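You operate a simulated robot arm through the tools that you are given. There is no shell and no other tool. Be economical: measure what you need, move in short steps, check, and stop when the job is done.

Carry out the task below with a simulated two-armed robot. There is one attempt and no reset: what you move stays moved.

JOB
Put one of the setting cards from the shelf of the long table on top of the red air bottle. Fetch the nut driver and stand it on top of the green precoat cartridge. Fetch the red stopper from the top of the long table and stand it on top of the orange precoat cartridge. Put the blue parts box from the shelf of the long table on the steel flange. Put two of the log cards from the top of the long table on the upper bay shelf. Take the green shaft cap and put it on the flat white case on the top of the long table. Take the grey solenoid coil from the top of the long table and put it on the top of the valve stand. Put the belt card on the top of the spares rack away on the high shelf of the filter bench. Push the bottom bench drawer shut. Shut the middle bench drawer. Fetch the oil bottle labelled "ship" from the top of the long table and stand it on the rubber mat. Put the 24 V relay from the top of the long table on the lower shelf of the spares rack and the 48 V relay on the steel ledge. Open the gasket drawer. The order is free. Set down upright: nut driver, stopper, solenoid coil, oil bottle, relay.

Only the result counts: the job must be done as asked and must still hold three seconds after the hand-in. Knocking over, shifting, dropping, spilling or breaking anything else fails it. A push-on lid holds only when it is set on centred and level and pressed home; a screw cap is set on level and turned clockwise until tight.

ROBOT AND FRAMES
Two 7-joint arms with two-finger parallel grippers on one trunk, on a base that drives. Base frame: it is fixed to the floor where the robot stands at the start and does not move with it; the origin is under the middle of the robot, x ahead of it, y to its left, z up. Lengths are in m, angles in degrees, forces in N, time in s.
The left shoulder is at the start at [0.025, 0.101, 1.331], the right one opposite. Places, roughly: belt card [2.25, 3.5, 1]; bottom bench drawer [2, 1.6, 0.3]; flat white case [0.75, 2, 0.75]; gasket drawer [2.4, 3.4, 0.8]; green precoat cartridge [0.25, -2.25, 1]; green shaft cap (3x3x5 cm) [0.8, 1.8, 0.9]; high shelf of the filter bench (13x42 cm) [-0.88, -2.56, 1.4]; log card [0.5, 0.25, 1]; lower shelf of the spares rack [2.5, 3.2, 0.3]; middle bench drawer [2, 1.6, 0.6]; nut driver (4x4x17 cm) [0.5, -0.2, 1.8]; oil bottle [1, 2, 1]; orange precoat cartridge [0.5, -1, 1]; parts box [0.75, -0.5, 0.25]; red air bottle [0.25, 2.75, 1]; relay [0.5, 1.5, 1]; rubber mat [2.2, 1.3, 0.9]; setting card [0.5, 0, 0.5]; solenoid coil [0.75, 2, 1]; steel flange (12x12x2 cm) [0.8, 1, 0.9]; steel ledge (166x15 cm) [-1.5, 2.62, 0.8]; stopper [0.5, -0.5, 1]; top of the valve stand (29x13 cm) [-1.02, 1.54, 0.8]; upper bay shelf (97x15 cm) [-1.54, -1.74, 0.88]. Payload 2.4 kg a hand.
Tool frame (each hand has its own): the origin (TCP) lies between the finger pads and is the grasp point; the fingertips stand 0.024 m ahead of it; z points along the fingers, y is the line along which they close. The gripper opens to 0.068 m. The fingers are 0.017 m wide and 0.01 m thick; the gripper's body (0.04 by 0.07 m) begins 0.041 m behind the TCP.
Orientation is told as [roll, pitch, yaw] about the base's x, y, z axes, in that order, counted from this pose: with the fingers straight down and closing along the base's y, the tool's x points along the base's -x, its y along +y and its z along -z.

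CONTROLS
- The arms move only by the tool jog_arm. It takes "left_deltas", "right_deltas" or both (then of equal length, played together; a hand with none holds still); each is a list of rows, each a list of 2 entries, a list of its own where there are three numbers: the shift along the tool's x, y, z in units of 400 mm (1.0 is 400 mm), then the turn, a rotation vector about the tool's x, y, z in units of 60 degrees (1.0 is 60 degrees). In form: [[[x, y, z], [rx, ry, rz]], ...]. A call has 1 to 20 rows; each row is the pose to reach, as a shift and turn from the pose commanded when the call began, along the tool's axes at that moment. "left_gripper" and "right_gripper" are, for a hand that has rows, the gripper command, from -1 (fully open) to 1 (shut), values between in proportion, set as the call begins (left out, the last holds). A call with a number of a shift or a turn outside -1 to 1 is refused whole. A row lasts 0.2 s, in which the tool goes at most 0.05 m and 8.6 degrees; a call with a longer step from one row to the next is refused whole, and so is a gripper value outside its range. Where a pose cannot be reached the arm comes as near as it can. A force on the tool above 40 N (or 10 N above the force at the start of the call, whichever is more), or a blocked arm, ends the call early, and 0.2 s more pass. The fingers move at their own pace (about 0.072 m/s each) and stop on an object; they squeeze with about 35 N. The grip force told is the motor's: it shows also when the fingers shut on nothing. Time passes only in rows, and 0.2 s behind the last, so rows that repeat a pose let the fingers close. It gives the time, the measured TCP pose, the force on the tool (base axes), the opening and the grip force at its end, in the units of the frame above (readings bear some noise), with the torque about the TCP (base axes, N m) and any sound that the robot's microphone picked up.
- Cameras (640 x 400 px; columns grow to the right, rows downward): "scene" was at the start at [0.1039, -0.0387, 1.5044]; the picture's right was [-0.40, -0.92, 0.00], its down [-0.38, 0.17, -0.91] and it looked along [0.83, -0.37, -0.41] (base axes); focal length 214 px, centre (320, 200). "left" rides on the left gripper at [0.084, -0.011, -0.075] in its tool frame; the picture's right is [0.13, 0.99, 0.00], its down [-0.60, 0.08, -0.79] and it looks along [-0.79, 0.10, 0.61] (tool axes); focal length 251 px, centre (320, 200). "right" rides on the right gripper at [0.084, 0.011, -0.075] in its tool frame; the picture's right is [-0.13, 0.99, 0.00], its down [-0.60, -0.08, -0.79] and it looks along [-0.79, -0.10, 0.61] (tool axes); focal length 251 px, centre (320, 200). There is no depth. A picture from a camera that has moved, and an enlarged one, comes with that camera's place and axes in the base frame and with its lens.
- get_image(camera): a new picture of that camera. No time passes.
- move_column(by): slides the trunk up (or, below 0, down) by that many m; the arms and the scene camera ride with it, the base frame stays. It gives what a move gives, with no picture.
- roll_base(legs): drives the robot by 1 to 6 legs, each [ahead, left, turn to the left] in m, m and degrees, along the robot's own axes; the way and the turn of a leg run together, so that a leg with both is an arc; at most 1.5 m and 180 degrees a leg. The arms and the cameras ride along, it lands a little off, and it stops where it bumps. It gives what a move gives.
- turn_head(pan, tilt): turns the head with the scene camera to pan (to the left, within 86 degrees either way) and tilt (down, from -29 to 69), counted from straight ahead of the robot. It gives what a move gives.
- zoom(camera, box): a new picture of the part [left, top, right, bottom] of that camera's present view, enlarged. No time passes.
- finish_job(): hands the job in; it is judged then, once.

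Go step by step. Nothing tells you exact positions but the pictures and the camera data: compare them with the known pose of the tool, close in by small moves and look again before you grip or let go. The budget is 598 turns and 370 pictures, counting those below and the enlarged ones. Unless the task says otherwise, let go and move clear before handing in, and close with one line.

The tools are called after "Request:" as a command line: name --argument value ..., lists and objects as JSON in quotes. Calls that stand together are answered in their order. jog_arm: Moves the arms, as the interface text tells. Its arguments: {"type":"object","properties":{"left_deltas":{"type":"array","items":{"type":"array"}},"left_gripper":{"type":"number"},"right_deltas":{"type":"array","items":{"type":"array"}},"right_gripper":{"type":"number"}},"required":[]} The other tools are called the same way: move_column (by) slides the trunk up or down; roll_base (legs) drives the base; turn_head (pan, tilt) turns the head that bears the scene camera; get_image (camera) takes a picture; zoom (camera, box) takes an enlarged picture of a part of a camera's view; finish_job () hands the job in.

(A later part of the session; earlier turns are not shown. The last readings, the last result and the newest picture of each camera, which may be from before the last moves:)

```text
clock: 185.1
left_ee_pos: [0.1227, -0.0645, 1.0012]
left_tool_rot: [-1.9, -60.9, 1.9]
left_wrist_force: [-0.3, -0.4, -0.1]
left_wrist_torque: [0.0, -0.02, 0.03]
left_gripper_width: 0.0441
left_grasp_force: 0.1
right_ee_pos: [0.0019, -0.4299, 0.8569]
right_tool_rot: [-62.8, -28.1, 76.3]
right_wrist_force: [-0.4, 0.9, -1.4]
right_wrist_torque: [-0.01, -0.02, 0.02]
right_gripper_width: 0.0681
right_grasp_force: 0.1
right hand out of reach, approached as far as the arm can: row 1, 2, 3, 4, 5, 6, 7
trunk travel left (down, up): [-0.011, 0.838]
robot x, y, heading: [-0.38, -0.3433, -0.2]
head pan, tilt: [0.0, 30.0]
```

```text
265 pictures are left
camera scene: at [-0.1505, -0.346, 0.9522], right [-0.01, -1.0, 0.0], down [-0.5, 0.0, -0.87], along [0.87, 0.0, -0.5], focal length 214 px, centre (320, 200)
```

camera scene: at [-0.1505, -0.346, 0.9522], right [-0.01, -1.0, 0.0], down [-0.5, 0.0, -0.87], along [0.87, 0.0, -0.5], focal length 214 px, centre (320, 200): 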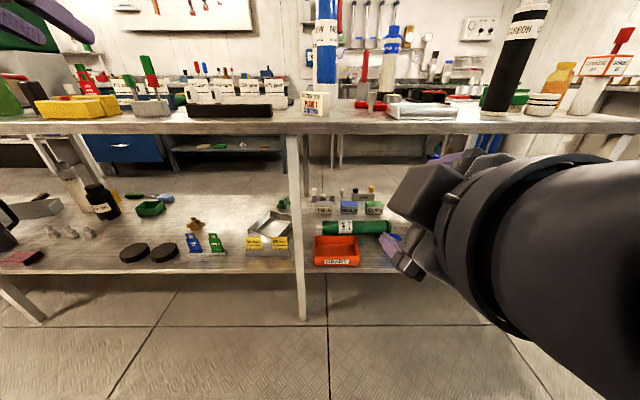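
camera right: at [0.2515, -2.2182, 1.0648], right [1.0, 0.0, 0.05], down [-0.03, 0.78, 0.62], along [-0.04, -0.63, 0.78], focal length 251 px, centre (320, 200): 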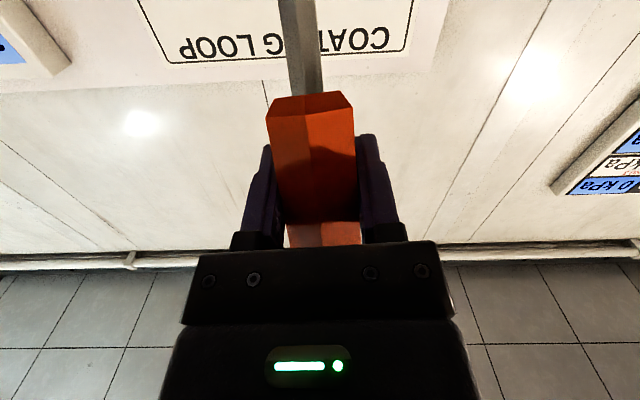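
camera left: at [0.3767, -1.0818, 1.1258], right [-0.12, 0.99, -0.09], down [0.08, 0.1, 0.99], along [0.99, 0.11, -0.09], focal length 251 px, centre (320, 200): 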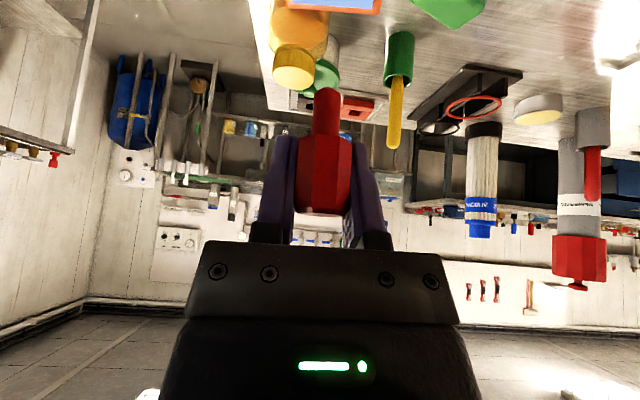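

Request:
jog_arm --right_deltas '[[[0.06, 0.03, 0.07], [0, 0, 0]], [[0.12, 0.06, 0.14], [0, 0, 0]], [[0.18, 0.09, 0.21], [-0.1, 0.03, -0.04]], [[0.24, 0.12, 0.28], [-0.2, 0.06, -0.09]], [[0.3, 0.15, 0.35], [-0.32, 0.09, -0.14]], [[0.36, 0.18, 0.42], [-0.44, 0.12, -0.19]], [[0.406, 0.191, 0.437], [-0.56, 0.155, -0.24]], [[0.406, 0.191, 0.437], [-0.68, 0.19, -0.29]], [[0.406, 0.191, 0.437], [-0.8, 0.22, -0.34]], [[0.406, 0.191, 0.437], [-0.92, 0.25, -0.39]], [[0.406, 0.191, 0.437], [-1, 0.275, -0.425]]]'

Request:
get_image --camera "scene"

```text
clock: 187.5
left_ee_pos: [0.1233, -0.0641, 1.0011]
left_tool_rot: [-2.0, -60.9, 1.8]
left_wrist_force: [0.1, 0.1, 0.1]
left_wrist_torque: [0.0, 0.0, 0.0]
left_gripper_width: 0.0444
left_grasp_force: 0.1
right_ee_pos: [0.1063, -0.534, 0.6528]
right_tool_rot: [-4.5, -1.7, 88.1]
right_wrist_force: [0.5, 0.8, -0.6]
right_wrist_torque: [0.02, -0.03, -0.02]
right_gripper_width: 0.0682
right_grasp_force: 0.1
right hand out of reach, approached as far as the arm can: row 1, 2, 3
trunk travel left (down, up): [-0.011, 0.838]
robot x, y, heading: [-0.3789, -0.3427, 0.0]
head pan, tilt: [0.0, 30.0]
```

```text
264 pictures are left
camera scene: at [-0.1505, -0.3461, 0.9522], right [-0.01, -1.0, 0.0], down [-0.5, 0.0, -0.87], along [0.87, 0.0, -0.5], focal length 214 px, centre (320, 200)
```

scene: 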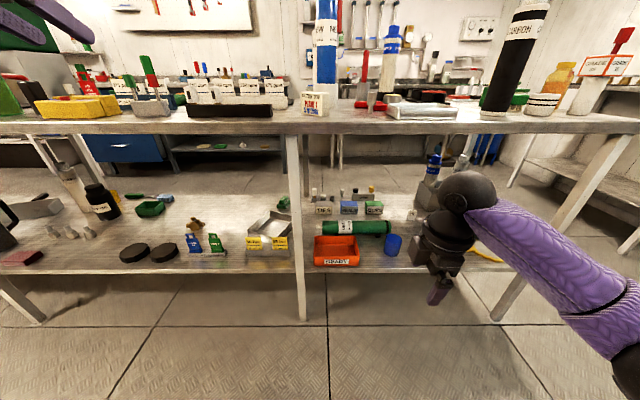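

Works. Test extension forward and down.

Request:
jog_arm --right_deltas '[[[0, -0.08, 0.06], [0, 0, 0]], [[0, -0.16, 0.12], [0, 0, 0]], [[0, -0.24, 0.18], [0, 0, 0]], [[0, -0.32, 0.24], [0, 0, 0]], [[0, -0.4, 0.3], [0, 0, 0]], [[0, -0.48, 0.3], [0, 0, 0]]]'

```text
clock: 188.9
left_ee_pos: [0.1235, -0.0643, 1.0028]
left_tool_rot: [-2.0, -60.9, 1.7]
left_wrist_force: [-0.2, 0.8, -0.2]
left_wrist_torque: [0.02, 0.0, 0.0]
left_gripper_width: 0.0442
left_grasp_force: 0.0
right_ee_pos: [0.2034, -0.5404, 0.5652]
right_tool_rot: [-4.7, -1.6, 88.1]
right_wrist_force: [-0.3, 0.2, -0.2]
right_wrist_torque: [0.02, 0.0, -0.02]
right_gripper_width: 0.0683
right_grasp_force: 0.1
right hand out of reach, approached as far as the arm can: row 3, 4, 5, 6
trunk travel left (down, up): [-0.011, 0.838]
robot x, y, heading: [-0.3794, -0.346, -0.4]
head pan, tilt: [0.0, 30.0]
```

The box is out of reach from the front; I'll fetch it from the aisle behind the table later. Now the log cards: raise and drive in front of them.

Request:
move_column --by 0.35

Request:
roll_base --legs '[[0, 0.55, 0]]'

Request:
turn_head --pan 0 --tilt 35

Request:
get_image --camera "scene"

Request:
zoom --camera "scene" --box '[240, 120, 400, 220]'

```text
clock: 192.3
left_ee_pos: [0.1225, -0.0653, 1.3515]
left_tool_rot: [-2.0, -60.8, 1.9]
left_wrist_force: [-1.0, -1.6, 0.3]
left_wrist_torque: [-0.02, 0.0, -0.01]
left_gripper_width: 0.0444
left_grasp_force: 0.1
right_ee_pos: [0.1779, -0.5396, 1.0702]
right_tool_rot: [-21.7, -1.9, 88.6]
right_wrist_force: [-0.7, -0.3, -0.2]
right_wrist_torque: [0.0, 0.0, -0.03]
right_gripper_width: 0.0677
right_grasp_force: 0.0
trunk travel left (down, up): [-0.361, 0.488]
robot x, y, heading: [-0.3759, -0.3469, -0.4]
head pan, tilt: [0.0, 30.0]
```

```text
clock: 195.5
left_ee_pos: [0.1356, 0.48, 1.3523]
left_tool_rot: [-2.1, -60.8, 0.8]
left_wrist_force: [0.5, 0.2, 0.2]
left_wrist_torque: [0.02, -0.04, 0.0]
left_gripper_width: 0.0444
left_grasp_force: 0.0
right_ee_pos: [0.1816, 0.002, 1.0719]
right_tool_rot: [-21.8, -1.9, 87.5]
right_wrist_force: [-0.1, 1.3, 0.1]
right_wrist_torque: [0.01, 0.03, 0.03]
right_gripper_width: 0.0681
right_grasp_force: 0.0
trunk travel left (down, up): [-0.361, 0.488]
robot x, y, heading: [-0.3699, 0.2085, -1.2]
head pan, tilt: [0.0, 30.0]
```

```text
clock: 196.2
left_ee_pos: [0.1355, 0.478, 1.3522]
left_tool_rot: [-2.0, -61.0, 0.9]
left_wrist_force: [0.6, -0.9, -0.4]
left_wrist_torque: [-0.01, -0.01, 0.01]
left_gripper_width: 0.0444
left_grasp_force: 0.0
right_ee_pos: [0.1824, 0.002, 1.0716]
right_tool_rot: [-21.7, -1.9, 87.5]
right_wrist_force: [0.7, -1.0, -0.3]
right_wrist_torque: [0.03, 0.0, 0.0]
right_gripper_width: 0.0681
right_grasp_force: 0.1
trunk travel left (down, up): [-0.361, 0.488]
robot x, y, heading: [-0.3692, 0.2079, -1.2]
head pan, tilt: [0.0, 35.0]
```

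```text
263 pictures are left
camera scene: at [-0.242, 0.2044, 1.3036], right [-0.02, -1.0, 0.0], down [-0.57, 0.01, -0.82], along [0.82, -0.02, -0.57], focal length 214 px, centre (320, 200)
```

scene: 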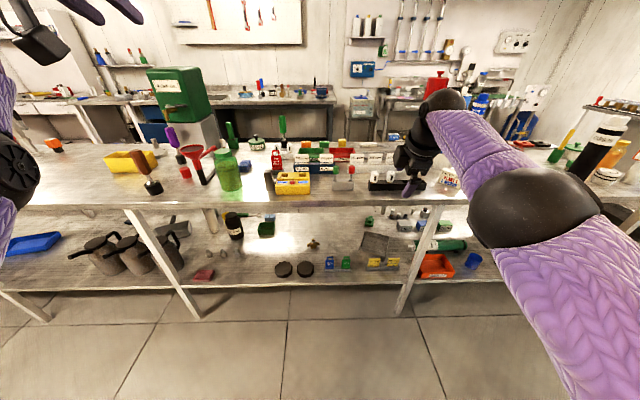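

```text
4.00 times, centred on (320, 170) of scene
camera zoom: at [-0.242, 0.2044, 1.3036], right [-0.02, -1.0, 0.0], down [-0.57, 0.01, -0.82], along [0.82, -0.02, -0.57], focal length 858 px, centre (320, 320)
```

zoom: 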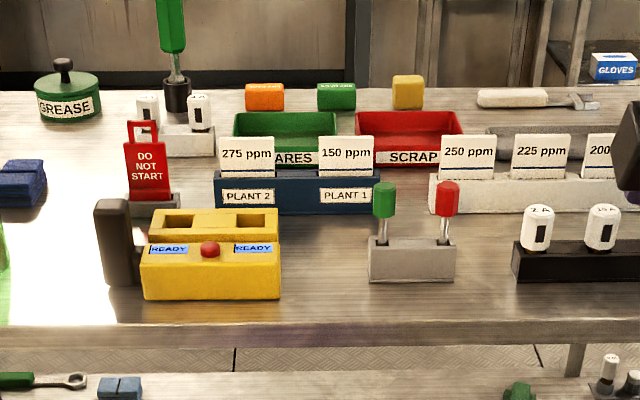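

Log cards 275 and 150 ppm are in the navy rack at about (0.625, 0.265/0.159), top z≈0.94. I line up the right hand on the 150 card.

Request:
roll_base --legs '[[0, 0.14, 1.2], [0.34, 0, 0]]'

Request:
turn_head --pan -20 --tilt 45

Request:
get_image --camera "scene"

Request:
get_image --camera "right"

```text
clock: 199.3
left_ee_pos: [0.4768, 0.6185, 1.3504]
left_tool_rot: [-1.9, -60.8, 1.2]
left_wrist_force: [0.6, 0.0, -0.1]
left_wrist_torque: [0.0, -0.01, 0.01]
left_gripper_width: 0.044
left_grasp_force: 0.0
right_ee_pos: [0.5261, 0.1414, 1.0713]
right_tool_rot: [-21.7, -1.9, 87.9]
right_wrist_force: [0.5, 0.1, 0.0]
right_wrist_torque: [0.04, -0.01, -0.01]
right_gripper_width: 0.0679
right_grasp_force: 0.0
trunk travel left (down, up): [-0.361, 0.488]
robot x, y, heading: [-0.0272, 0.343, -0.8]
head pan, tilt: [0.0, 35.0]
```

```text
clock: 200.2
left_ee_pos: [0.4762, 0.6182, 1.3509]
left_tool_rot: [-1.9, -60.9, 1.1]
left_wrist_force: [0.2, -0.2, -0.3]
left_wrist_torque: [-0.02, 0.0, 0.02]
left_gripper_width: 0.0445
left_grasp_force: 0.1
right_ee_pos: [0.5255, 0.1423, 1.0721]
right_tool_rot: [-21.7, -2.0, 87.9]
right_wrist_force: [0.1, 0.1, 0.2]
right_wrist_torque: [-0.02, 0.01, 0.02]
right_gripper_width: 0.0679
right_grasp_force: 0.0
trunk travel left (down, up): [-0.361, 0.488]
robot x, y, heading: [-0.0293, 0.3455, -1.1]
head pan, tilt: [-20.0, 45.0]
```

```text
261 pictures are left
camera scene: at [0.0884, 0.3141, 1.2887], right [-0.36, -0.93, 0.0], down [-0.66, 0.25, -0.71], along [0.66, -0.25, -0.71], focal length 214 px, centre (320, 200)
```

scene: 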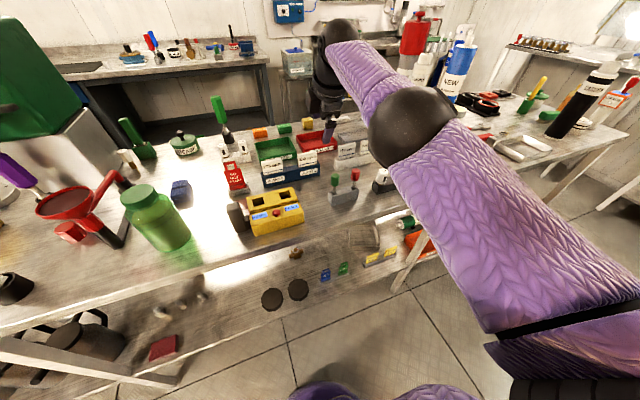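

```text
260 pictures are left
camera right: at [0.4845, 0.0577, 1.1339], right [-0.92, 0.18, -0.36], down [-0.2, 0.58, 0.79], along [0.35, 0.79, -0.5], focal length 251 px, centre (320, 200)
```

right: 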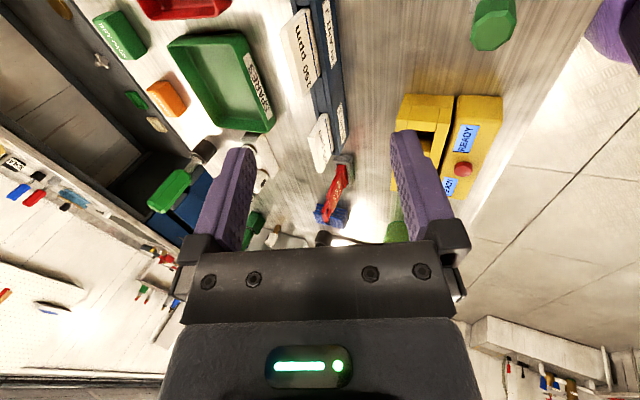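

Request:
jog_arm --right_deltas '[[[-0.01, -0.04, 0.03], [-0.1, 0.01, -0.01]], [[-0.02, -0.08, 0.07], [-0.2, 0.02, -0.02]], [[-0.03, -0.12, 0.13], [-0.3, 0.03, -0.03]], [[-0.043, -0.16, 0.2], [-0.362, 0.033, -0.035]], [[-0.043, -0.165, 0.23], [-0.362, 0.033, -0.035]]]'

Request:
get_image --camera "right"

```text
clock: 201.4
left_ee_pos: [0.4765, 0.618, 1.351]
left_tool_rot: [-2.0, -60.8, 1.2]
left_wrist_force: [0.8, -0.1, -0.4]
left_wrist_torque: [0.0, -0.03, -0.01]
left_gripper_width: 0.0443
left_grasp_force: 0.0
right_ee_pos: [0.4729, 0.1454, 1.0092]
right_tool_rot: [-0.6, 0.3, 89.6]
right_wrist_force: [-0.7, 1.0, 0.1]
right_wrist_torque: [-0.02, 0.0, 0.01]
right_gripper_width: 0.0681
right_grasp_force: 0.1
right hand out of reach, approached as far as the arm can: row 1, 2, 3, 4, 5
trunk travel left (down, up): [-0.361, 0.488]
robot x, y, heading: [-0.0272, 0.3453, -0.9]
head pan, tilt: [-20.0, 45.0]
```

```text
259 pictures are left
camera right: at [0.46, 0.0622, 1.0844], right [-0.99, 0.14, -0.01], down [0.07, 0.61, 0.79], along [0.12, 0.78, -0.61], focal length 251 px, centre (320, 200)
```

right: 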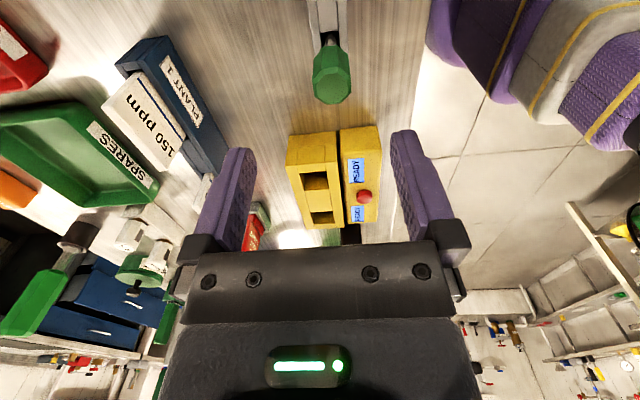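

Request:
roll_base --legs '[[0.12, 0, 0]]'

Request:
jog_arm --right_deltas '[[[-0.04, -0.06, 0], [0, 0, 0]], [[-0.04, -0.12, 0.02], [0, 0, 0]], [[-0.04, -0.12, 0.02], [0, 0, 0]]]'

Request:
get_image --camera "right"

```text
clock: 202.6
left_ee_pos: [0.5972, 0.6183, 1.3514]
left_tool_rot: [-2.0, -60.8, 1.4]
left_wrist_force: [-0.1, 0.4, -0.7]
left_wrist_torque: [0.0, 0.04, 0.0]
left_gripper_width: 0.0442
left_grasp_force: 0.0
right_ee_pos: [0.5941, 0.1445, 1.0094]
right_tool_rot: [-0.8, 0.3, 89.7]
right_wrist_force: [0.1, 0.0, -0.5]
right_wrist_torque: [-0.01, 0.0, 0.02]
right_gripper_width: 0.0682
right_grasp_force: 0.1
trunk travel left (down, up): [-0.361, 0.488]
robot x, y, heading: [0.0921, 0.3432, -0.9]
head pan, tilt: [-20.0, 45.0]
```

```text
clock: 203.4
left_ee_pos: [0.5953, 0.6179, 1.3516]
left_tool_rot: [-2.0, -60.9, 1.3]
left_wrist_force: [0.6, -0.3, 0.6]
left_wrist_torque: [0.0, 0.02, -0.01]
left_gripper_width: 0.0442
left_grasp_force: 0.1
right_ee_pos: [0.5954, 0.144, 1.0088]
right_tool_rot: [-0.7, 0.3, 89.7]
right_wrist_force: [-1.2, -0.4, -0.2]
right_wrist_torque: [-0.01, 0.02, 0.01]
right_gripper_width: 0.0678
right_grasp_force: 0.0
right hand out of reach, approached as far as the arm can: row 1, 2, 3
trunk travel left (down, up): [-0.361, 0.488]
robot x, y, heading: [0.0931, 0.3421, -1.0]
head pan, tilt: [-20.0, 45.0]
```

```text
258 pictures are left
camera right: at [0.5815, 0.0612, 1.0845], right [-0.99, 0.13, -0.01], down [0.07, 0.61, 0.79], along [0.11, 0.78, -0.61], focal length 251 px, centre (320, 200)
```

right: 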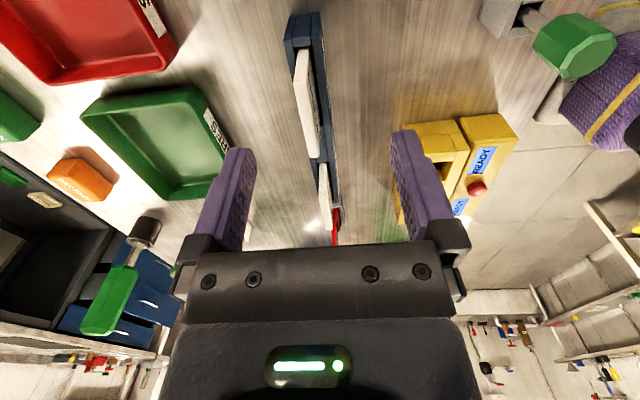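

Request:
roll_base --legs '[[0.013, 0, 0]]'

Request:
jog_arm --right_deltas '[[[0, 0, 0.06], [0, 0, 0]], [[0, 0, 0.12], [0, 0, 0]], [[0, 0, 0.14], [0, 0, 0]], [[0, 0, 0.14], [0, 0, 0]]]'

Request:
get_image --camera "right"

```text
clock: 204.2
left_ee_pos: [0.61, 0.6186, 1.3507]
left_tool_rot: [-2.0, -60.9, 1.3]
left_wrist_force: [-0.5, -0.3, -0.5]
left_wrist_torque: [0.03, -0.03, 0.0]
left_gripper_width: 0.0441
left_grasp_force: 0.1
right_ee_pos: [0.6087, 0.1433, 1.009]
right_tool_rot: [-0.7, 0.3, 89.7]
right_wrist_force: [-0.2, -0.9, -0.2]
right_wrist_torque: [0.04, 0.02, -0.04]
right_gripper_width: 0.0679
right_grasp_force: 0.1
trunk travel left (down, up): [-0.361, 0.488]
robot x, y, heading: [0.1034, 0.3423, -0.6]
head pan, tilt: [-20.0, 45.0]
```

```text
clock: 205.2
left_ee_pos: [0.6098, 0.6176, 1.351]
left_tool_rot: [-2.1, -60.8, 1.2]
left_wrist_force: [-0.4, 0.2, 0.5]
left_wrist_torque: [-0.02, 0.03, 0.0]
left_gripper_width: 0.0443
left_grasp_force: 0.0
right_ee_pos: [0.6067, 0.1425, 0.9534]
right_tool_rot: [-0.6, 0.3, 89.7]
right_wrist_force: [0.6, 0.2, 0.1]
right_wrist_torque: [0.0, -0.02, -0.01]
right_gripper_width: 0.0679
right_grasp_force: 0.1
trunk travel left (down, up): [-0.361, 0.488]
robot x, y, heading: [0.1025, 0.3468, -0.8]
head pan, tilt: [-20.0, 45.0]
```

```text
257 pictures are left
camera right: at [0.5946, 0.0588, 1.0287], right [-0.99, 0.13, -0.01], down [0.07, 0.61, 0.79], along [0.11, 0.78, -0.61], focal length 251 px, centre (320, 200)
```

right: 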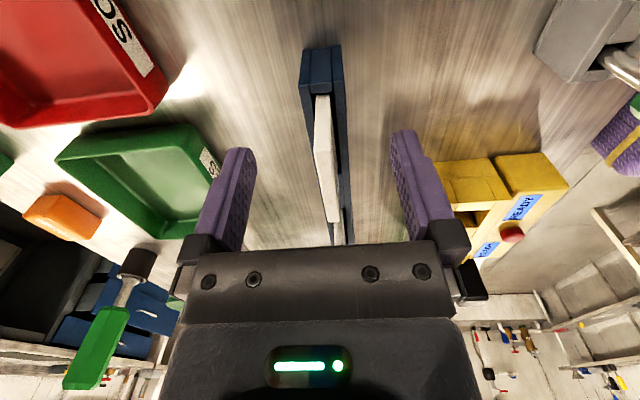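

Request:
jog_arm --right_deltas '[[[0, 0.01, 0.03], [0, 0, 0]], [[0, 0.01, 0.055], [0, 0, 0]], [[0, 0.01, 0.055], [0, 0, 0]]]'

Request:
jog_arm --right_deltas '[[[0, 0, 0], [0, 0, 0]], [[0, 0, 0], [0, 0, 0]], [[0, 0, 0], [0, 0, 0]], [[0, 0, 0], [0, 0, 0]], [[0, 0, 0], [0, 0, 0]]]' --right_gripper 1

Request:
get_image --camera "right"

```text
clock: 206.0
left_ee_pos: [0.6092, 0.6179, 1.3522]
left_tool_rot: [-2.1, -60.7, 1.3]
left_wrist_force: [-0.1, 0.2, 0.1]
left_wrist_torque: [0.0, 0.03, -0.02]
left_gripper_width: 0.0443
left_grasp_force: 0.0
right_ee_pos: [0.6044, 0.1436, 0.931]
right_tool_rot: [-0.7, 0.3, 89.7]
right_wrist_force: [0.4, 0.5, 1.0]
right_wrist_torque: [-0.02, 0.03, -0.02]
right_gripper_width: 0.0678
right_grasp_force: 0.1
trunk travel left (down, up): [-0.361, 0.488]
robot x, y, heading: [0.106, 0.343, -0.8]
head pan, tilt: [-20.0, 45.0]
```

```text
clock: 207.2
left_ee_pos: [0.6101, 0.6172, 1.3505]
left_tool_rot: [-2.1, -60.7, 1.3]
left_wrist_force: [-0.9, -0.1, -0.2]
left_wrist_torque: [0.01, 0.0, 0.01]
left_gripper_width: 0.0441
left_grasp_force: 0.0
right_ee_pos: [0.6045, 0.1437, 0.9307]
right_tool_rot: [-0.7, 0.3, 89.6]
right_wrist_force: [0.0, 0.3, 0.4]
right_wrist_torque: [-0.02, 0.01, -0.03]
right_gripper_width: 0.0071
right_grasp_force: 29.3
trunk travel left (down, up): [-0.361, 0.488]
robot x, y, heading: [0.1065, 0.3408, -1.0]
head pan, tilt: [-20.0, 45.0]
```

```text
256 pictures are left
camera right: at [0.5925, 0.0601, 1.0055], right [-0.99, 0.13, -0.01], down [0.07, 0.61, 0.79], along [0.11, 0.78, -0.61], focal length 251 px, centre (320, 200)
```

right: 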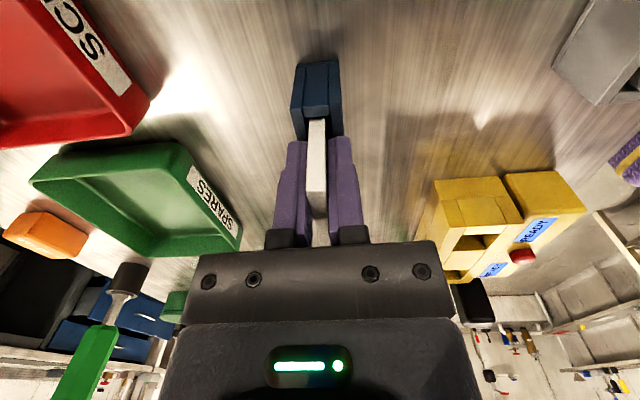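

Card gripped (7 mm thick). Lift straight up.

Request:
jog_arm --right_deltas '[[[0, 0, -0.05], [0, 0, 0]], [[0, 0, -0.1], [0, 0, 0]], [[0, 0, -0.16], [0, 0, 0]], [[0, 0, -0.24], [0, 0, 0]], [[0, 0, -0.32], [0, 0, 0]]]'

Request:
get_image --camera "right"

```text
clock: 208.4
left_ee_pos: [0.6093, 0.6181, 1.3518]
left_tool_rot: [-1.9, -60.8, 1.2]
left_wrist_force: [0.4, 0.1, 0.1]
left_wrist_torque: [-0.02, 0.0, -0.02]
left_gripper_width: 0.0442
left_grasp_force: 0.1
right_ee_pos: [0.5997, 0.1437, 1.0593]
right_tool_rot: [-0.7, 0.4, 89.7]
right_wrist_force: [-0.6, 0.0, -0.2]
right_wrist_torque: [-0.04, 0.03, -0.01]
right_gripper_width: 0.0073
right_grasp_force: 30.0
trunk travel left (down, up): [-0.361, 0.488]
robot x, y, heading: [0.1058, 0.3439, -0.8]
head pan, tilt: [-20.0, 45.0]
```

```text
255 pictures are left
camera right: at [0.5874, 0.06, 1.1336], right [-0.99, 0.13, -0.01], down [0.07, 0.61, 0.79], along [0.11, 0.78, -0.61], focal length 251 px, centre (320, 200)
```

right: 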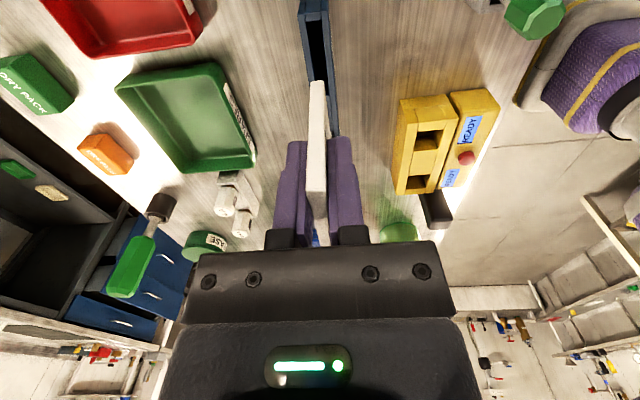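

Now the left hand: back off and set its attitude tool-down, yaw -90.

Request:
roll_base --legs '[[-0.45, 0, 0.8]]'

Request:
jog_arm --left_deltas '[[[0.05, -0.02, 0.03], [0.048, 0.048, 0.083]], [[0.11, -0.04, 0.05], [0.097, 0.097, 0.166]], [[0.17, -0.06, 0.08], [0.146, 0.146, 0.249]], [[0.23, -0.08, 0.11], [0.194, 0.194, 0.332]], [[0.29, -0.1, 0.14], [0.243, 0.243, 0.415]], [[0.35, -0.12, 0.17], [0.292, 0.292, 0.498]], [[0.41, -0.14, 0.2], [0.34, 0.34, 0.581]], [[0.47, -0.16, 0.23], [0.389, 0.389, 0.664]], [[0.53, -0.18, 0.26], [0.438, 0.438, 0.747]], [[0.6, -0.2, 0.29], [0.486, 0.486, 0.83]], [[0.67, -0.21, 0.31], [0.535, 0.535, 0.913]], [[0.735, -0.225, 0.325], [0.583, 0.583, 0.995]]]' --left_gripper -1

Request:
jog_arm --left_deltas '[[[0, 0, 0], [0.05, 0.05, 0.085]], [[0, 0, 0], [0.1, 0.1, 0.17]], [[0, 0, 0], [0.15, 0.15, 0.255]], [[0, 0, 0], [0.206, 0.206, 0.35]]]'

```text
clock: 211.1
left_ee_pos: [0.1602, 0.6256, 1.3505]
left_tool_rot: [-1.9, -60.9, 1.8]
left_wrist_force: [0.7, -0.1, 0.5]
left_wrist_torque: [-0.02, -0.01, 0.01]
left_gripper_width: 0.0441
left_grasp_force: 0.1
right_ee_pos: [0.1539, 0.1509, 1.0581]
right_tool_rot: [-0.7, 0.3, 90.1]
right_wrist_force: [0.3, -0.2, 0.4]
right_wrist_torque: [-0.03, -0.01, 0.04]
right_gripper_width: 0.0075
right_grasp_force: 29.1
trunk travel left (down, up): [-0.361, 0.488]
robot x, y, heading: [-0.3408, 0.3465, -0.4]
head pan, tilt: [-20.0, 45.0]
```

```text
clock: 213.7
left_ee_pos: [0.1293, 0.5321, 1.0324]
left_tool_rot: [9.7, -15.1, -70.0]
left_wrist_force: [0.0, -0.2, -1.3]
left_wrist_torque: [0.01, -0.02, 0.01]
left_gripper_width: 0.0679
left_grasp_force: 0.1
right_ee_pos: [0.1544, 0.1508, 1.0575]
right_tool_rot: [-0.7, 0.3, 90.2]
right_wrist_force: [0.2, 0.1, -0.2]
right_wrist_torque: [-0.02, -0.02, -0.02]
right_gripper_width: 0.0071
right_grasp_force: 29.2
trunk travel left (down, up): [-0.361, 0.488]
robot x, y, heading: [-0.3419, 0.3476, -0.4]
head pan, tilt: [-20.0, 45.0]
```

```text
clock: 214.7
left_ee_pos: [0.1297, 0.5313, 1.0337]
left_tool_rot: [0.0, -0.8, -90.1]
left_wrist_force: [0.5, -0.1, 0.4]
left_wrist_torque: [0.01, -0.01, 0.01]
left_gripper_width: 0.0682
left_grasp_force: 0.1
right_ee_pos: [0.1548, 0.1507, 1.0587]
right_tool_rot: [-0.7, 0.4, 90.2]
right_wrist_force: [-1.0, 0.5, -0.2]
right_wrist_torque: [-0.02, 0.02, -0.01]
right_gripper_width: 0.0073
right_grasp_force: 29.3
trunk travel left (down, up): [-0.361, 0.488]
robot x, y, heading: [-0.3393, 0.3473, -0.4]
head pan, tilt: [-20.0, 45.0]
```

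Request:
roll_base --legs '[[0, -0.275, 0.4], [0.43, 0, 0]]'

Request:
get_image --camera "left"

```text
clock: 218.8
left_ee_pos: [0.5561, 0.273, 1.0329]
left_tool_rot: [0.0, -0.8, -89.5]
left_wrist_force: [0.8, 0.5, 0.3]
left_wrist_torque: [0.01, -0.01, 0.03]
left_gripper_width: 0.0682
left_grasp_force: 0.1
right_ee_pos: [0.5832, -0.1066, 1.0575]
right_tool_rot: [-0.7, 0.3, 90.7]
right_wrist_force: [-0.6, 0.9, -0.9]
right_wrist_torque: [-0.02, -0.03, 0.02]
right_gripper_width: 0.0075
right_grasp_force: 29.8
trunk travel left (down, up): [-0.361, 0.488]
robot x, y, heading: [0.088, 0.0848, 0.1]
head pan, tilt: [-20.0, 45.0]
```

```text
254 pictures are left
camera left: at [0.5441, 0.3588, 1.1068], right [0.99, 0.14, 0.0], down [0.08, -0.59, 0.8], along [0.11, -0.8, -0.6], focal length 251 px, centre (320, 200)
```

left: 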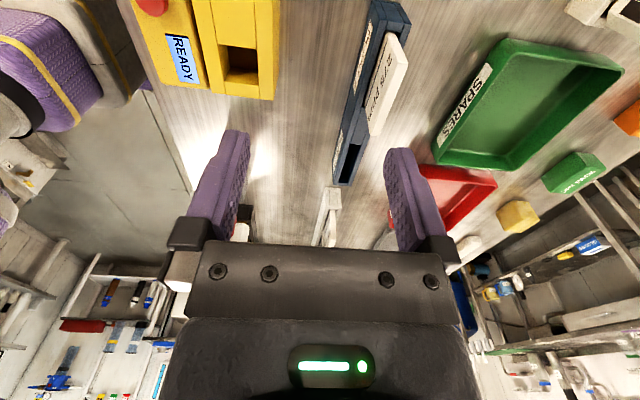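

Request:
jog_arm --left_deltas '[[[0, 0.06, 0.04], [0, 0, 0]], [[0, 0.125, 0.08], [0, 0, 0]], [[0, 0.125, 0.12], [0, 0, 0]]]'

Request:
get_image --camera "left"

```text
clock: 219.6
left_ee_pos: [0.5868, 0.2755, 0.9868]
left_tool_rot: [0.0, -0.9, -89.4]
left_wrist_force: [0.0, -0.4, -0.1]
left_wrist_torque: [-0.01, 0.03, 0.0]
left_gripper_width: 0.0679
left_grasp_force: 0.0
left hand out of reach, approached as far as the arm can: row 2, 3
right_ee_pos: [0.5834, -0.1058, 1.0585]
right_tool_rot: [-0.7, 0.2, 90.7]
right_wrist_force: [0.3, -0.2, -0.4]
right_wrist_torque: [0.05, 0.0, 0.01]
right_gripper_width: 0.0077
right_grasp_force: 29.8
trunk travel left (down, up): [-0.361, 0.488]
robot x, y, heading: [0.0857, 0.0859, 0.4]
head pan, tilt: [-20.0, 45.0]
```

```text
253 pictures are left
camera left: at [0.5766, 0.3598, 1.0601], right [0.99, 0.14, 0.0], down [0.08, -0.59, 0.8], along [0.11, -0.79, -0.6], focal length 251 px, centre (320, 200)
```

left: 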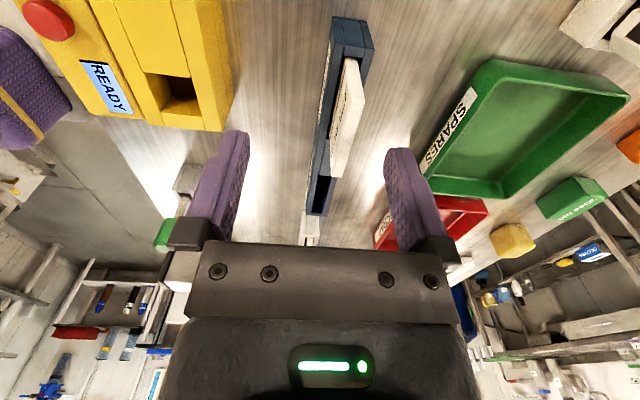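

Request:
roll_base --legs '[[0.017, 0, 0]]'

Request:
jog_arm --left_deltas '[[[0, 0, 0.05], [0, 0, 0]], [[0, 0, 0.1], [0, 0, 0]], [[0, 0, 0.138], [0, 0, 0]], [[0, 0, 0.138], [0, 0, 0]]]'

Request:
get_image --camera "left"

```text
clock: 220.4
left_ee_pos: [0.6042, 0.2753, 0.9857]
left_tool_rot: [0.1, -0.9, -89.4]
left_wrist_force: [0.6, 0.6, -0.7]
left_wrist_torque: [-0.04, 0.0, -0.01]
left_gripper_width: 0.0679
left_grasp_force: 0.0
right_ee_pos: [0.5999, -0.1059, 1.0573]
right_tool_rot: [-0.6, 0.2, 90.6]
right_wrist_force: [0.8, 0.1, 0.5]
right_wrist_torque: [0.0, 0.02, -0.01]
right_gripper_width: 0.0075
right_grasp_force: 29.8
trunk travel left (down, up): [-0.361, 0.488]
robot x, y, heading: [0.0994, 0.085, 0.3]
head pan, tilt: [-20.0, 45.0]
```

```text
clock: 221.4
left_ee_pos: [0.6027, 0.2725, 0.9314]
left_tool_rot: [0.1, -0.9, -89.4]
left_wrist_force: [0.6, -0.5, 0.1]
left_wrist_torque: [0.0, 0.0, -0.01]
left_gripper_width: 0.068
left_grasp_force: 0.1
right_ee_pos: [0.5994, -0.1067, 1.0582]
right_tool_rot: [-0.7, 0.3, 90.8]
right_wrist_force: [0.3, -0.3, -0.5]
right_wrist_torque: [-0.01, 0.01, 0.01]
right_gripper_width: 0.0069
right_grasp_force: 29.6
trunk travel left (down, up): [-0.361, 0.488]
robot x, y, heading: [0.1029, 0.0856, 0.3]
head pan, tilt: [-20.0, 45.0]
```

```text
252 pictures are left
camera left: at [0.5906, 0.357, 1.0053], right [0.99, 0.14, 0.0], down [0.08, -0.59, 0.8], along [0.11, -0.79, -0.6], focal length 251 px, centre (320, 200)
```

left: 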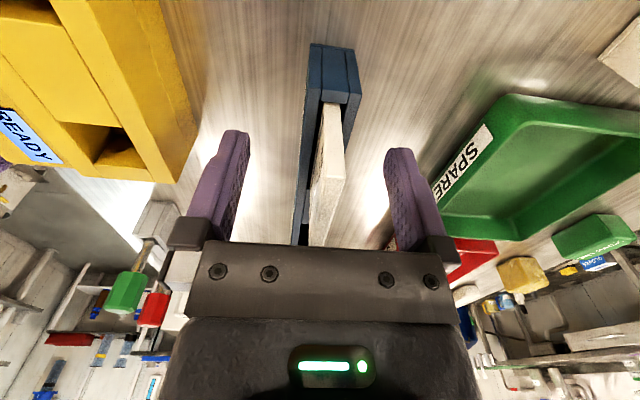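

Request:
jog_arm --left_deltas '[[[0, 0.005, 0], [0, 0, 0]], [[0, 0.005, 0], [0, 0, 0]], [[0, 0.005, 0], [0, 0, 0]], [[0, 0.005, 0], [0, 0, 0]], [[0, 0.005, 0], [0, 0, 0]]]' --left_gripper 1

Request:
jog_arm --left_deltas '[[[0, 0, -0.05], [0, 0, 0]], [[0, 0, -0.1], [0, 0, 0]], [[0, 0, -0.16], [0, 0, 0]], [[0, 0, -0.24], [0, 0, 0]], [[0, 0, -0.32], [0, 0, 0]]]'

Request:
get_image --camera "left"

```text
clock: 222.6
left_ee_pos: [0.6024, 0.2731, 0.9319]
left_tool_rot: [0.0, -0.9, -89.5]
left_wrist_force: [4.8, -6.3, -1.0]
left_wrist_torque: [-0.29, -0.17, -0.12]
left_gripper_width: 0.0071
left_grasp_force: 29.7
left hand out of reach, approached as far as the arm can: row 1, 2, 3, 4, 5
right_ee_pos: [0.5995, -0.1069, 1.0575]
right_tool_rot: [-0.6, 0.1, 90.7]
right_wrist_force: [-0.1, -0.2, 0.5]
right_wrist_torque: [-0.04, -0.01, 0.04]
right_gripper_width: 0.0075
right_grasp_force: 30.1
trunk travel left (down, up): [-0.361, 0.488]
robot x, y, heading: [0.1037, 0.084, 0.1]
head pan, tilt: [-20.0, 45.0]
```

```text
clock: 223.8
left_ee_pos: [0.5974, 0.2802, 1.0592]
left_tool_rot: [0.1, -0.8, -89.5]
left_wrist_force: [1.0, 0.1, -0.9]
left_wrist_torque: [0.02, 0.0, -0.02]
left_gripper_width: 0.0075
left_grasp_force: 29.3
left hand out of reach, approached as far as the arm can: row 5
right_ee_pos: [0.5996, -0.1052, 1.0573]
right_tool_rot: [-0.7, 0.4, 90.6]
right_wrist_force: [0.5, -0.3, 0.7]
right_wrist_torque: [0.0, 0.02, -0.03]
right_gripper_width: 0.0073
right_grasp_force: 30.0
trunk travel left (down, up): [-0.361, 0.488]
robot x, y, heading: [0.1074, 0.0884, 0.2]
head pan, tilt: [-20.0, 45.0]
```

```text
251 pictures are left
camera left: at [0.5858, 0.3649, 1.1335], right [0.99, 0.14, 0.0], down [0.08, -0.59, 0.8], along [0.11, -0.79, -0.6], focal length 251 px, centre (320, 200)
```

left: 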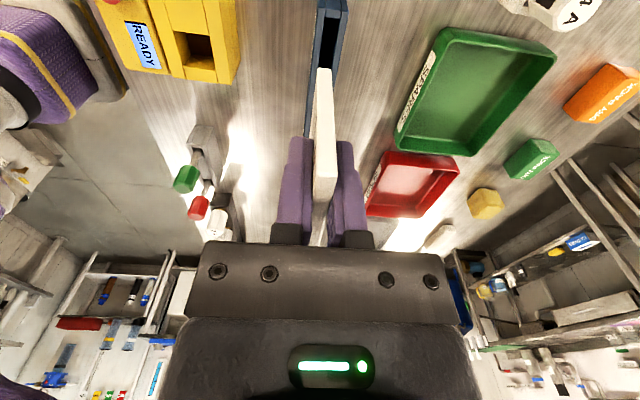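

Both cards held. I back off, strafe right and look toward the bay shelf.

Request:
roll_base --legs '[[-0.42, 0, 0], [0, -1.25, 0], [0.1, 0, -100]]'

Request:
turn_head --pan -50 --tilt 20

Request:
get_image --camera "scene"

```text
clock: 236.6
left_ee_pos: [-0.1914, -1.7574, 1.0589]
left_tool_rot: [0.1, -0.9, 167.1]
left_wrist_force: [0.1, 0.0, 0.7]
left_wrist_torque: [0.01, -0.02, 0.04]
left_gripper_width: 0.0074
left_grasp_force: 29.3
right_ee_pos: [-0.5681, -1.6676, 1.0584]
right_tool_rot: [-0.7, 0.3, -12.7]
right_wrist_force: [0.5, 0.6, 0.2]
right_wrist_torque: [0.01, 0.0, 0.03]
right_gripper_width: 0.0074
right_grasp_force: 29.6
trunk travel left (down, up): [-0.361, 0.488]
robot x, y, heading: [-0.2684, -1.2295, -103.1]
head pan, tilt: [-20.0, 45.0]
```

```text
clock: 237.6
left_ee_pos: [-0.1916, -1.7563, 1.0591]
left_tool_rot: [0.1, -0.9, 167.1]
left_wrist_force: [-0.6, 0.1, -0.6]
left_wrist_torque: [0.02, 0.03, 0.01]
left_gripper_width: 0.0071
left_grasp_force: 29.6
right_ee_pos: [-0.5675, -1.6696, 1.0581]
right_tool_rot: [-0.7, 0.3, -12.8]
right_wrist_force: [-0.6, -0.8, -0.3]
right_wrist_torque: [-0.01, 0.02, 0.03]
right_gripper_width: 0.0074
right_grasp_force: 29.9
trunk travel left (down, up): [-0.361, 0.488]
robot x, y, heading: [-0.2651, -1.2323, -103.1]
head pan, tilt: [-50.0, 20.0]
```

```text
250 pictures are left
camera scene: at [-0.3554, -1.3099, 1.3273], right [-0.45, 0.89, 0.0], down [0.31, 0.16, -0.94], along [-0.84, -0.42, -0.34], focal length 214 px, centre (320, 200)
```

scene: 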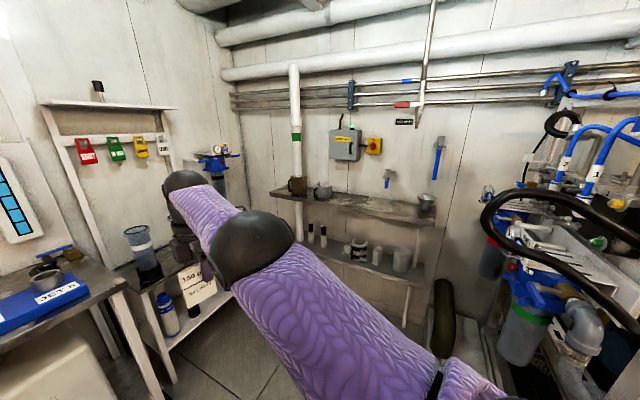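

The bay shelf is ahead-right, running along y at x≈-1.54. I turn and drive toward it in steps.

Request:
roll_base --legs '[[0, 0, -40], [0.55, -0.1, 0]]'

Request:
turn_head --pan -20 --tilt 30

Request:
get_image --camera "scene"

```text
clock: 242.7
left_ee_pos: [-1.0632, -1.9124, 1.0596]
left_tool_rot: [0.1, -0.8, 125.6]
left_wrist_force: [1.2, -0.2, -0.2]
left_wrist_torque: [0.04, 0.06, -0.01]
left_gripper_width: 0.0072
left_grasp_force: 29.2
right_ee_pos: [-1.2862, -1.5976, 1.0576]
right_tool_rot: [-0.7, 0.3, -54.2]
right_wrist_force: [0.3, -0.3, -0.7]
right_wrist_torque: [-0.02, 0.03, 0.01]
right_gripper_width: 0.0075
right_grasp_force: 30.0
trunk travel left (down, up): [-0.361, 0.488]
robot x, y, heading: [-0.7673, -1.4685, -144.8]
head pan, tilt: [-50.0, 20.0]
```

```text
clock: 243.6
left_ee_pos: [-1.0634, -1.9128, 1.0596]
left_tool_rot: [0.0, -1.0, 125.6]
left_wrist_force: [0.4, 0.2, -0.6]
left_wrist_torque: [-0.03, -0.02, 0.0]
left_gripper_width: 0.0069
left_grasp_force: 29.6
right_ee_pos: [-1.2865, -1.5982, 1.0575]
right_tool_rot: [-0.7, 0.3, -54.2]
right_wrist_force: [0.8, -1.4, 0.1]
right_wrist_torque: [0.01, 0.0, 0.01]
right_gripper_width: 0.0072
right_grasp_force: 29.6
trunk travel left (down, up): [-0.361, 0.488]
robot x, y, heading: [-0.7716, -1.4658, -144.6]
head pan, tilt: [-20.0, 30.0]
```

```text
249 pictures are left
camera scene: at [-0.8854, -1.5162, 1.3113], right [-0.26, 0.96, 0.0], down [0.48, 0.13, -0.87], along [-0.84, -0.23, -0.5], focal length 214 px, centre (320, 200)
```

scene: 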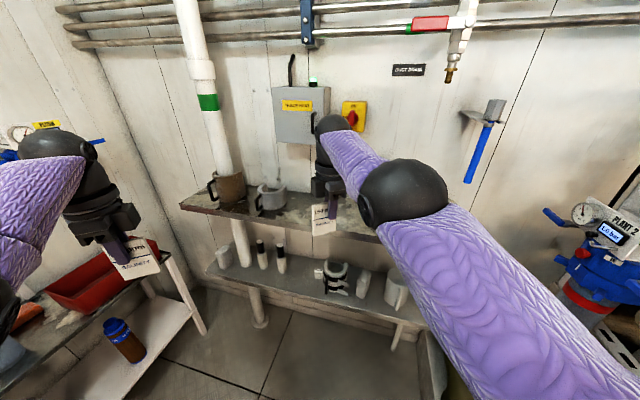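

Request:
roll_base --legs '[[0, 0.15, 0], [0, 0, -35.4]]'

Request:
turn_head --pan 0 --tilt 35

Request:
get_image --camera "scene"

```text
clock: 246.7
left_ee_pos: [-1.1788, -1.7838, 1.0602]
left_tool_rot: [0.1, -0.8, 90.2]
left_wrist_force: [0.0, -0.2, 0.0]
left_wrist_torque: [0.03, -0.01, -0.04]
left_gripper_width: 0.0076
left_grasp_force: 29.0
right_ee_pos: [-1.1779, -1.3978, 1.0575]
right_tool_rot: [-0.7, 0.3, -89.7]
right_wrist_force: [0.1, -0.6, -0.3]
right_wrist_torque: [-0.02, -0.01, 0.0]
right_gripper_width: 0.0072
right_grasp_force: 29.9
trunk travel left (down, up): [-0.361, 0.488]
robot x, y, heading: [-0.6819, -1.5987, 179.7]
head pan, tilt: [-20.0, 30.0]
```

```text
clock: 247.5
left_ee_pos: [-1.1782, -1.7834, 1.0597]
left_tool_rot: [0.1, -1.0, 90.2]
left_wrist_force: [0.7, -0.4, 0.4]
left_wrist_torque: [0.01, -0.02, -0.01]
left_gripper_width: 0.0072
left_grasp_force: 29.2
right_ee_pos: [-1.1786, -1.3984, 1.0574]
right_tool_rot: [-0.6, 0.3, -89.7]
right_wrist_force: [0.9, -0.5, -0.7]
right_wrist_torque: [0.01, -0.02, 0.01]
right_gripper_width: 0.0073
right_grasp_force: 29.3
trunk travel left (down, up): [-0.361, 0.488]
robot x, y, heading: [-0.6808, -1.5951, 179.9]
head pan, tilt: [0.0, 35.0]
```

```text
248 pictures are left
camera scene: at [-0.8055, -1.5943, 1.3035], right [0.0, 1.0, 0.0], down [0.57, 0.0, -0.82], along [-0.82, 0.0, -0.57], focal length 214 px, centre (320, 200)
```

scene: 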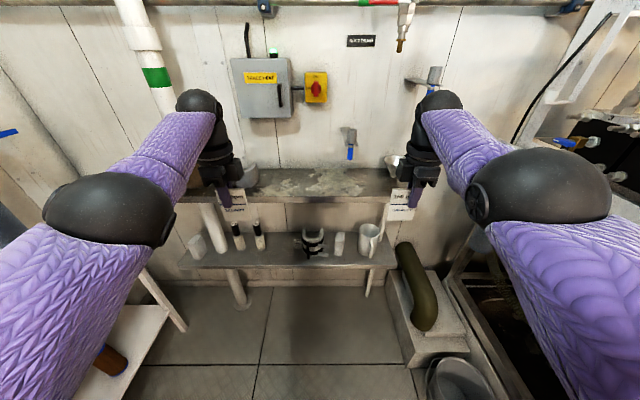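

Aligned with the shelf. I drive forward, then lay the right card by pitching the hand forward.

Request:
roll_base --legs '[[0.28, 0, 0]]'

Request:
jog_arm --right_deltas '[[[-0.04, 0, 0], [0.12, 0, 0]], [[-0.08, 0, 0], [0.24, 0, 0]], [[-0.12, 0, 0], [0.36, 0, 0]], [[-0.16, 0, 0], [0.48, 0, 0]], [[-0.18, 0, 0], [0.6, 0, 0]], [[-0.18, 0, 0], [0.72, 0, 0]], [[-0.18, 0, 0], [0.84, 0, 0]], [[-0.18, 0, 0], [0.96, 0, 0]]]'

Request:
get_image --camera "scene"

```text
clock: 249.5
left_ee_pos: [-1.4622, -1.7793, 1.0594]
left_tool_rot: [0.2, -0.9, 90.0]
left_wrist_force: [0.0, -0.3, -0.5]
left_wrist_torque: [-0.01, -0.01, 0.03]
left_gripper_width: 0.0071
left_grasp_force: 29.4
right_ee_pos: [-1.4605, -1.3952, 1.0576]
right_tool_rot: [-0.6, 0.3, -89.9]
right_wrist_force: [-0.7, 0.1, 0.0]
right_wrist_torque: [0.01, -0.03, -0.01]
right_gripper_width: 0.0074
right_grasp_force: 29.6
trunk travel left (down, up): [-0.361, 0.488]
robot x, y, heading: [-0.9627, -1.5935, 179.4]
head pan, tilt: [0.0, 35.0]
```

```text
clock: 250.5
left_ee_pos: [-1.4615, -1.777, 1.0599]
left_tool_rot: [0.1, -0.8, 89.8]
left_wrist_force: [-0.1, -0.3, -0.5]
left_wrist_torque: [-0.02, -0.03, 0.0]
left_gripper_width: 0.0072
left_grasp_force: 29.4
right_ee_pos: [-1.5368, -1.4594, 1.0844]
right_tool_rot: [-29.1, 0.8, -90.6]
right_wrist_force: [-2.2, 9.7, 1.9]
right_wrist_torque: [0.23, 0.03, -0.13]
right_gripper_width: 0.0075
right_grasp_force: 29.8
right hand out of reach, approached as far as the arm can: row 1, 2, 3, 4, 5
trunk travel left (down, up): [-0.361, 0.488]
robot x, y, heading: [-0.9652, -1.5887, 179.3]
head pan, tilt: [0.0, 35.0]
stopped in row 5 (right hand): the force on the tool passed its limit at 65 N (the readings are from after the stop); the commanded pose is now the measured one
```

```text
247 pictures are left
camera scene: at [-1.0885, -1.5903, 1.3036], right [0.01, 1.0, 0.0], down [0.57, -0.01, -0.82], along [-0.82, 0.01, -0.57], focal length 214 px, centre (320, 200)
```

scene: 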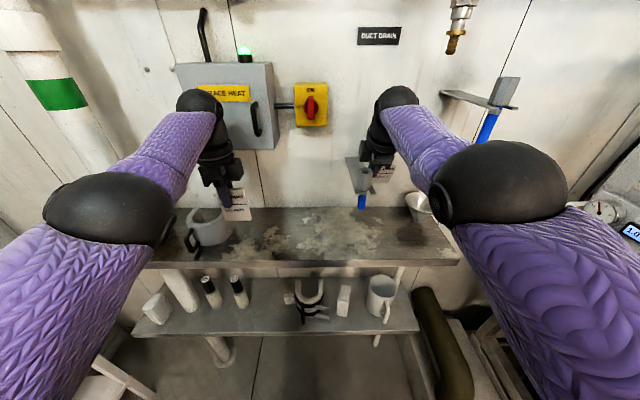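

The right hand touched a wall tap; I back off, and will place the left card first at y≈-1.70.

Request:
roll_base --legs '[[-0.15, 0, 0]]'

Request:
get_image --camera "right"

Request:
get_image --camera "scene"

```text
clock: 251.9
left_ee_pos: [-1.3192, -1.7793, 1.0607]
left_tool_rot: [0.0, -0.9, 89.4]
left_wrist_force: [-0.2, 0.1, -0.7]
left_wrist_torque: [-0.02, 0.01, 0.01]
left_gripper_width: 0.0075
left_grasp_force: 29.6
right_ee_pos: [-1.3916, -1.4635, 1.0852]
right_tool_rot: [-29.1, 0.7, -90.6]
right_wrist_force: [-0.4, -0.9, -0.7]
right_wrist_torque: [-0.02, 0.01, -0.01]
right_gripper_width: 0.0072
right_grasp_force: 29.4
trunk travel left (down, up): [-0.361, 0.488]
robot x, y, heading: [-0.8176, -1.5946, 179.4]
head pan, tilt: [0.0, 35.0]
```

```text
246 pictures are left
camera right: at [-1.3443, -1.3796, 1.1463], right [0.86, -0.13, -0.48], down [0.31, -0.62, 0.72], along [-0.39, -0.78, -0.49], focal length 251 px, centre (320, 200)
```

right: 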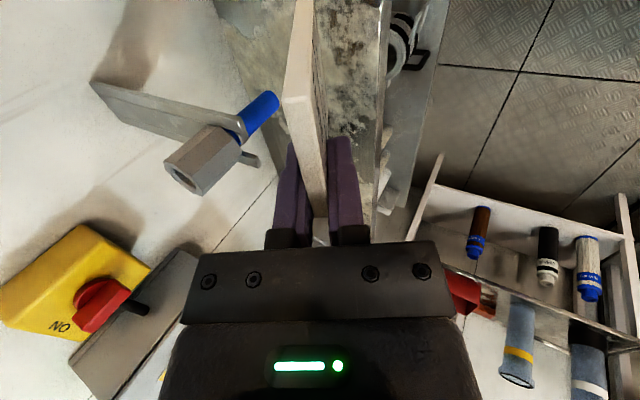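

```text
245 pictures are left
camera scene: at [-0.9436, -1.5929, 1.3036], right [0.01, 1.0, 0.0], down [0.57, -0.01, -0.82], along [-0.82, 0.01, -0.57], focal length 214 px, centre (320, 200)
```

scene: 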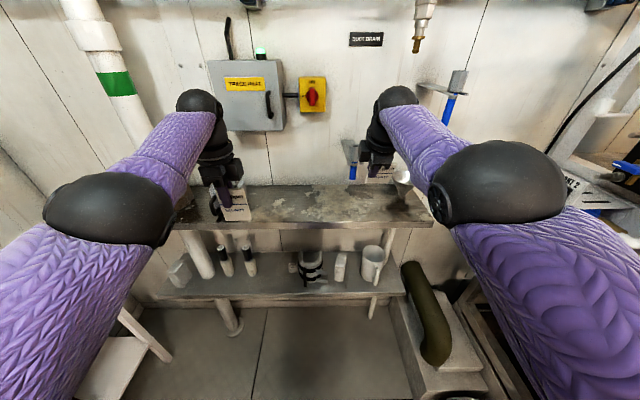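

Request:
jog_arm --right_deltas '[[[0, 0.08, -0.045], [0, 0, 0]], [[0, 0.16, -0.09], [0, 0, 0]], [[0, 0.24, -0.135], [0, 0, 0]], [[0, 0.328, -0.18], [0, 0, 0]]]' --left_deltas '[[[0, 0, 0], [-0.12, 0, 0]], [[0, 0, 0], [-0.24, 0, 0]], [[0, 0, 0], [-0.36, 0, 0]], [[0, 0, 0], [-0.48, 0, 0]]]'

Request:
jog_arm --left_deltas '[[[0, 0, 0], [-0.12, 0, 0]], [[0, 0, 0], [-0.24, 0, 0]], [[0, 0, 0], [-0.36, 0, 0]], [[0, 0, 0], [-0.48, 0, 0]], [[0, 0, 0], [-0.6, 0, 0]]]'

```text
clock: 252.9
left_ee_pos: [-1.3185, -1.7788, 1.0586]
left_tool_rot: [29.0, -0.9, 89.5]
left_wrist_force: [0.6, 0.3, -0.4]
left_wrist_torque: [0.03, 0.03, -0.03]
left_gripper_width: 0.0072
left_grasp_force: 29.1
right_ee_pos: [-1.387, -1.4704, 1.1062]
right_tool_rot: [-29.1, 0.7, -90.6]
right_wrist_force: [0.2, -0.2, -0.1]
right_wrist_torque: [-0.02, -0.01, 0.01]
right_gripper_width: 0.0076
right_grasp_force: 30.0
right hand out of reach, approached as far as the arm can: row 1, 2, 3, 4
trunk travel left (down, up): [-0.361, 0.488]
robot x, y, heading: [-0.8212, -1.5913, 179.0]
head pan, tilt: [0.0, 35.0]
```

```text
clock: 254.1
left_ee_pos: [-1.3196, -1.7783, 1.0575]
left_tool_rot: [65.1, -0.9, 89.5]
left_wrist_force: [-0.2, -0.1, -0.9]
left_wrist_torque: [-0.02, 0.03, -0.02]
left_gripper_width: 0.0075
left_grasp_force: 29.0
right_ee_pos: [-1.3872, -1.4686, 1.1047]
right_tool_rot: [-29.0, 0.7, -90.7]
right_wrist_force: [0.6, 0.4, 0.2]
right_wrist_torque: [-0.04, 0.0, 0.0]
right_gripper_width: 0.0074
right_grasp_force: 29.1
trunk travel left (down, up): [-0.361, 0.488]
robot x, y, heading: [-0.8222, -1.5925, 179.3]
head pan, tilt: [0.0, 35.0]
```

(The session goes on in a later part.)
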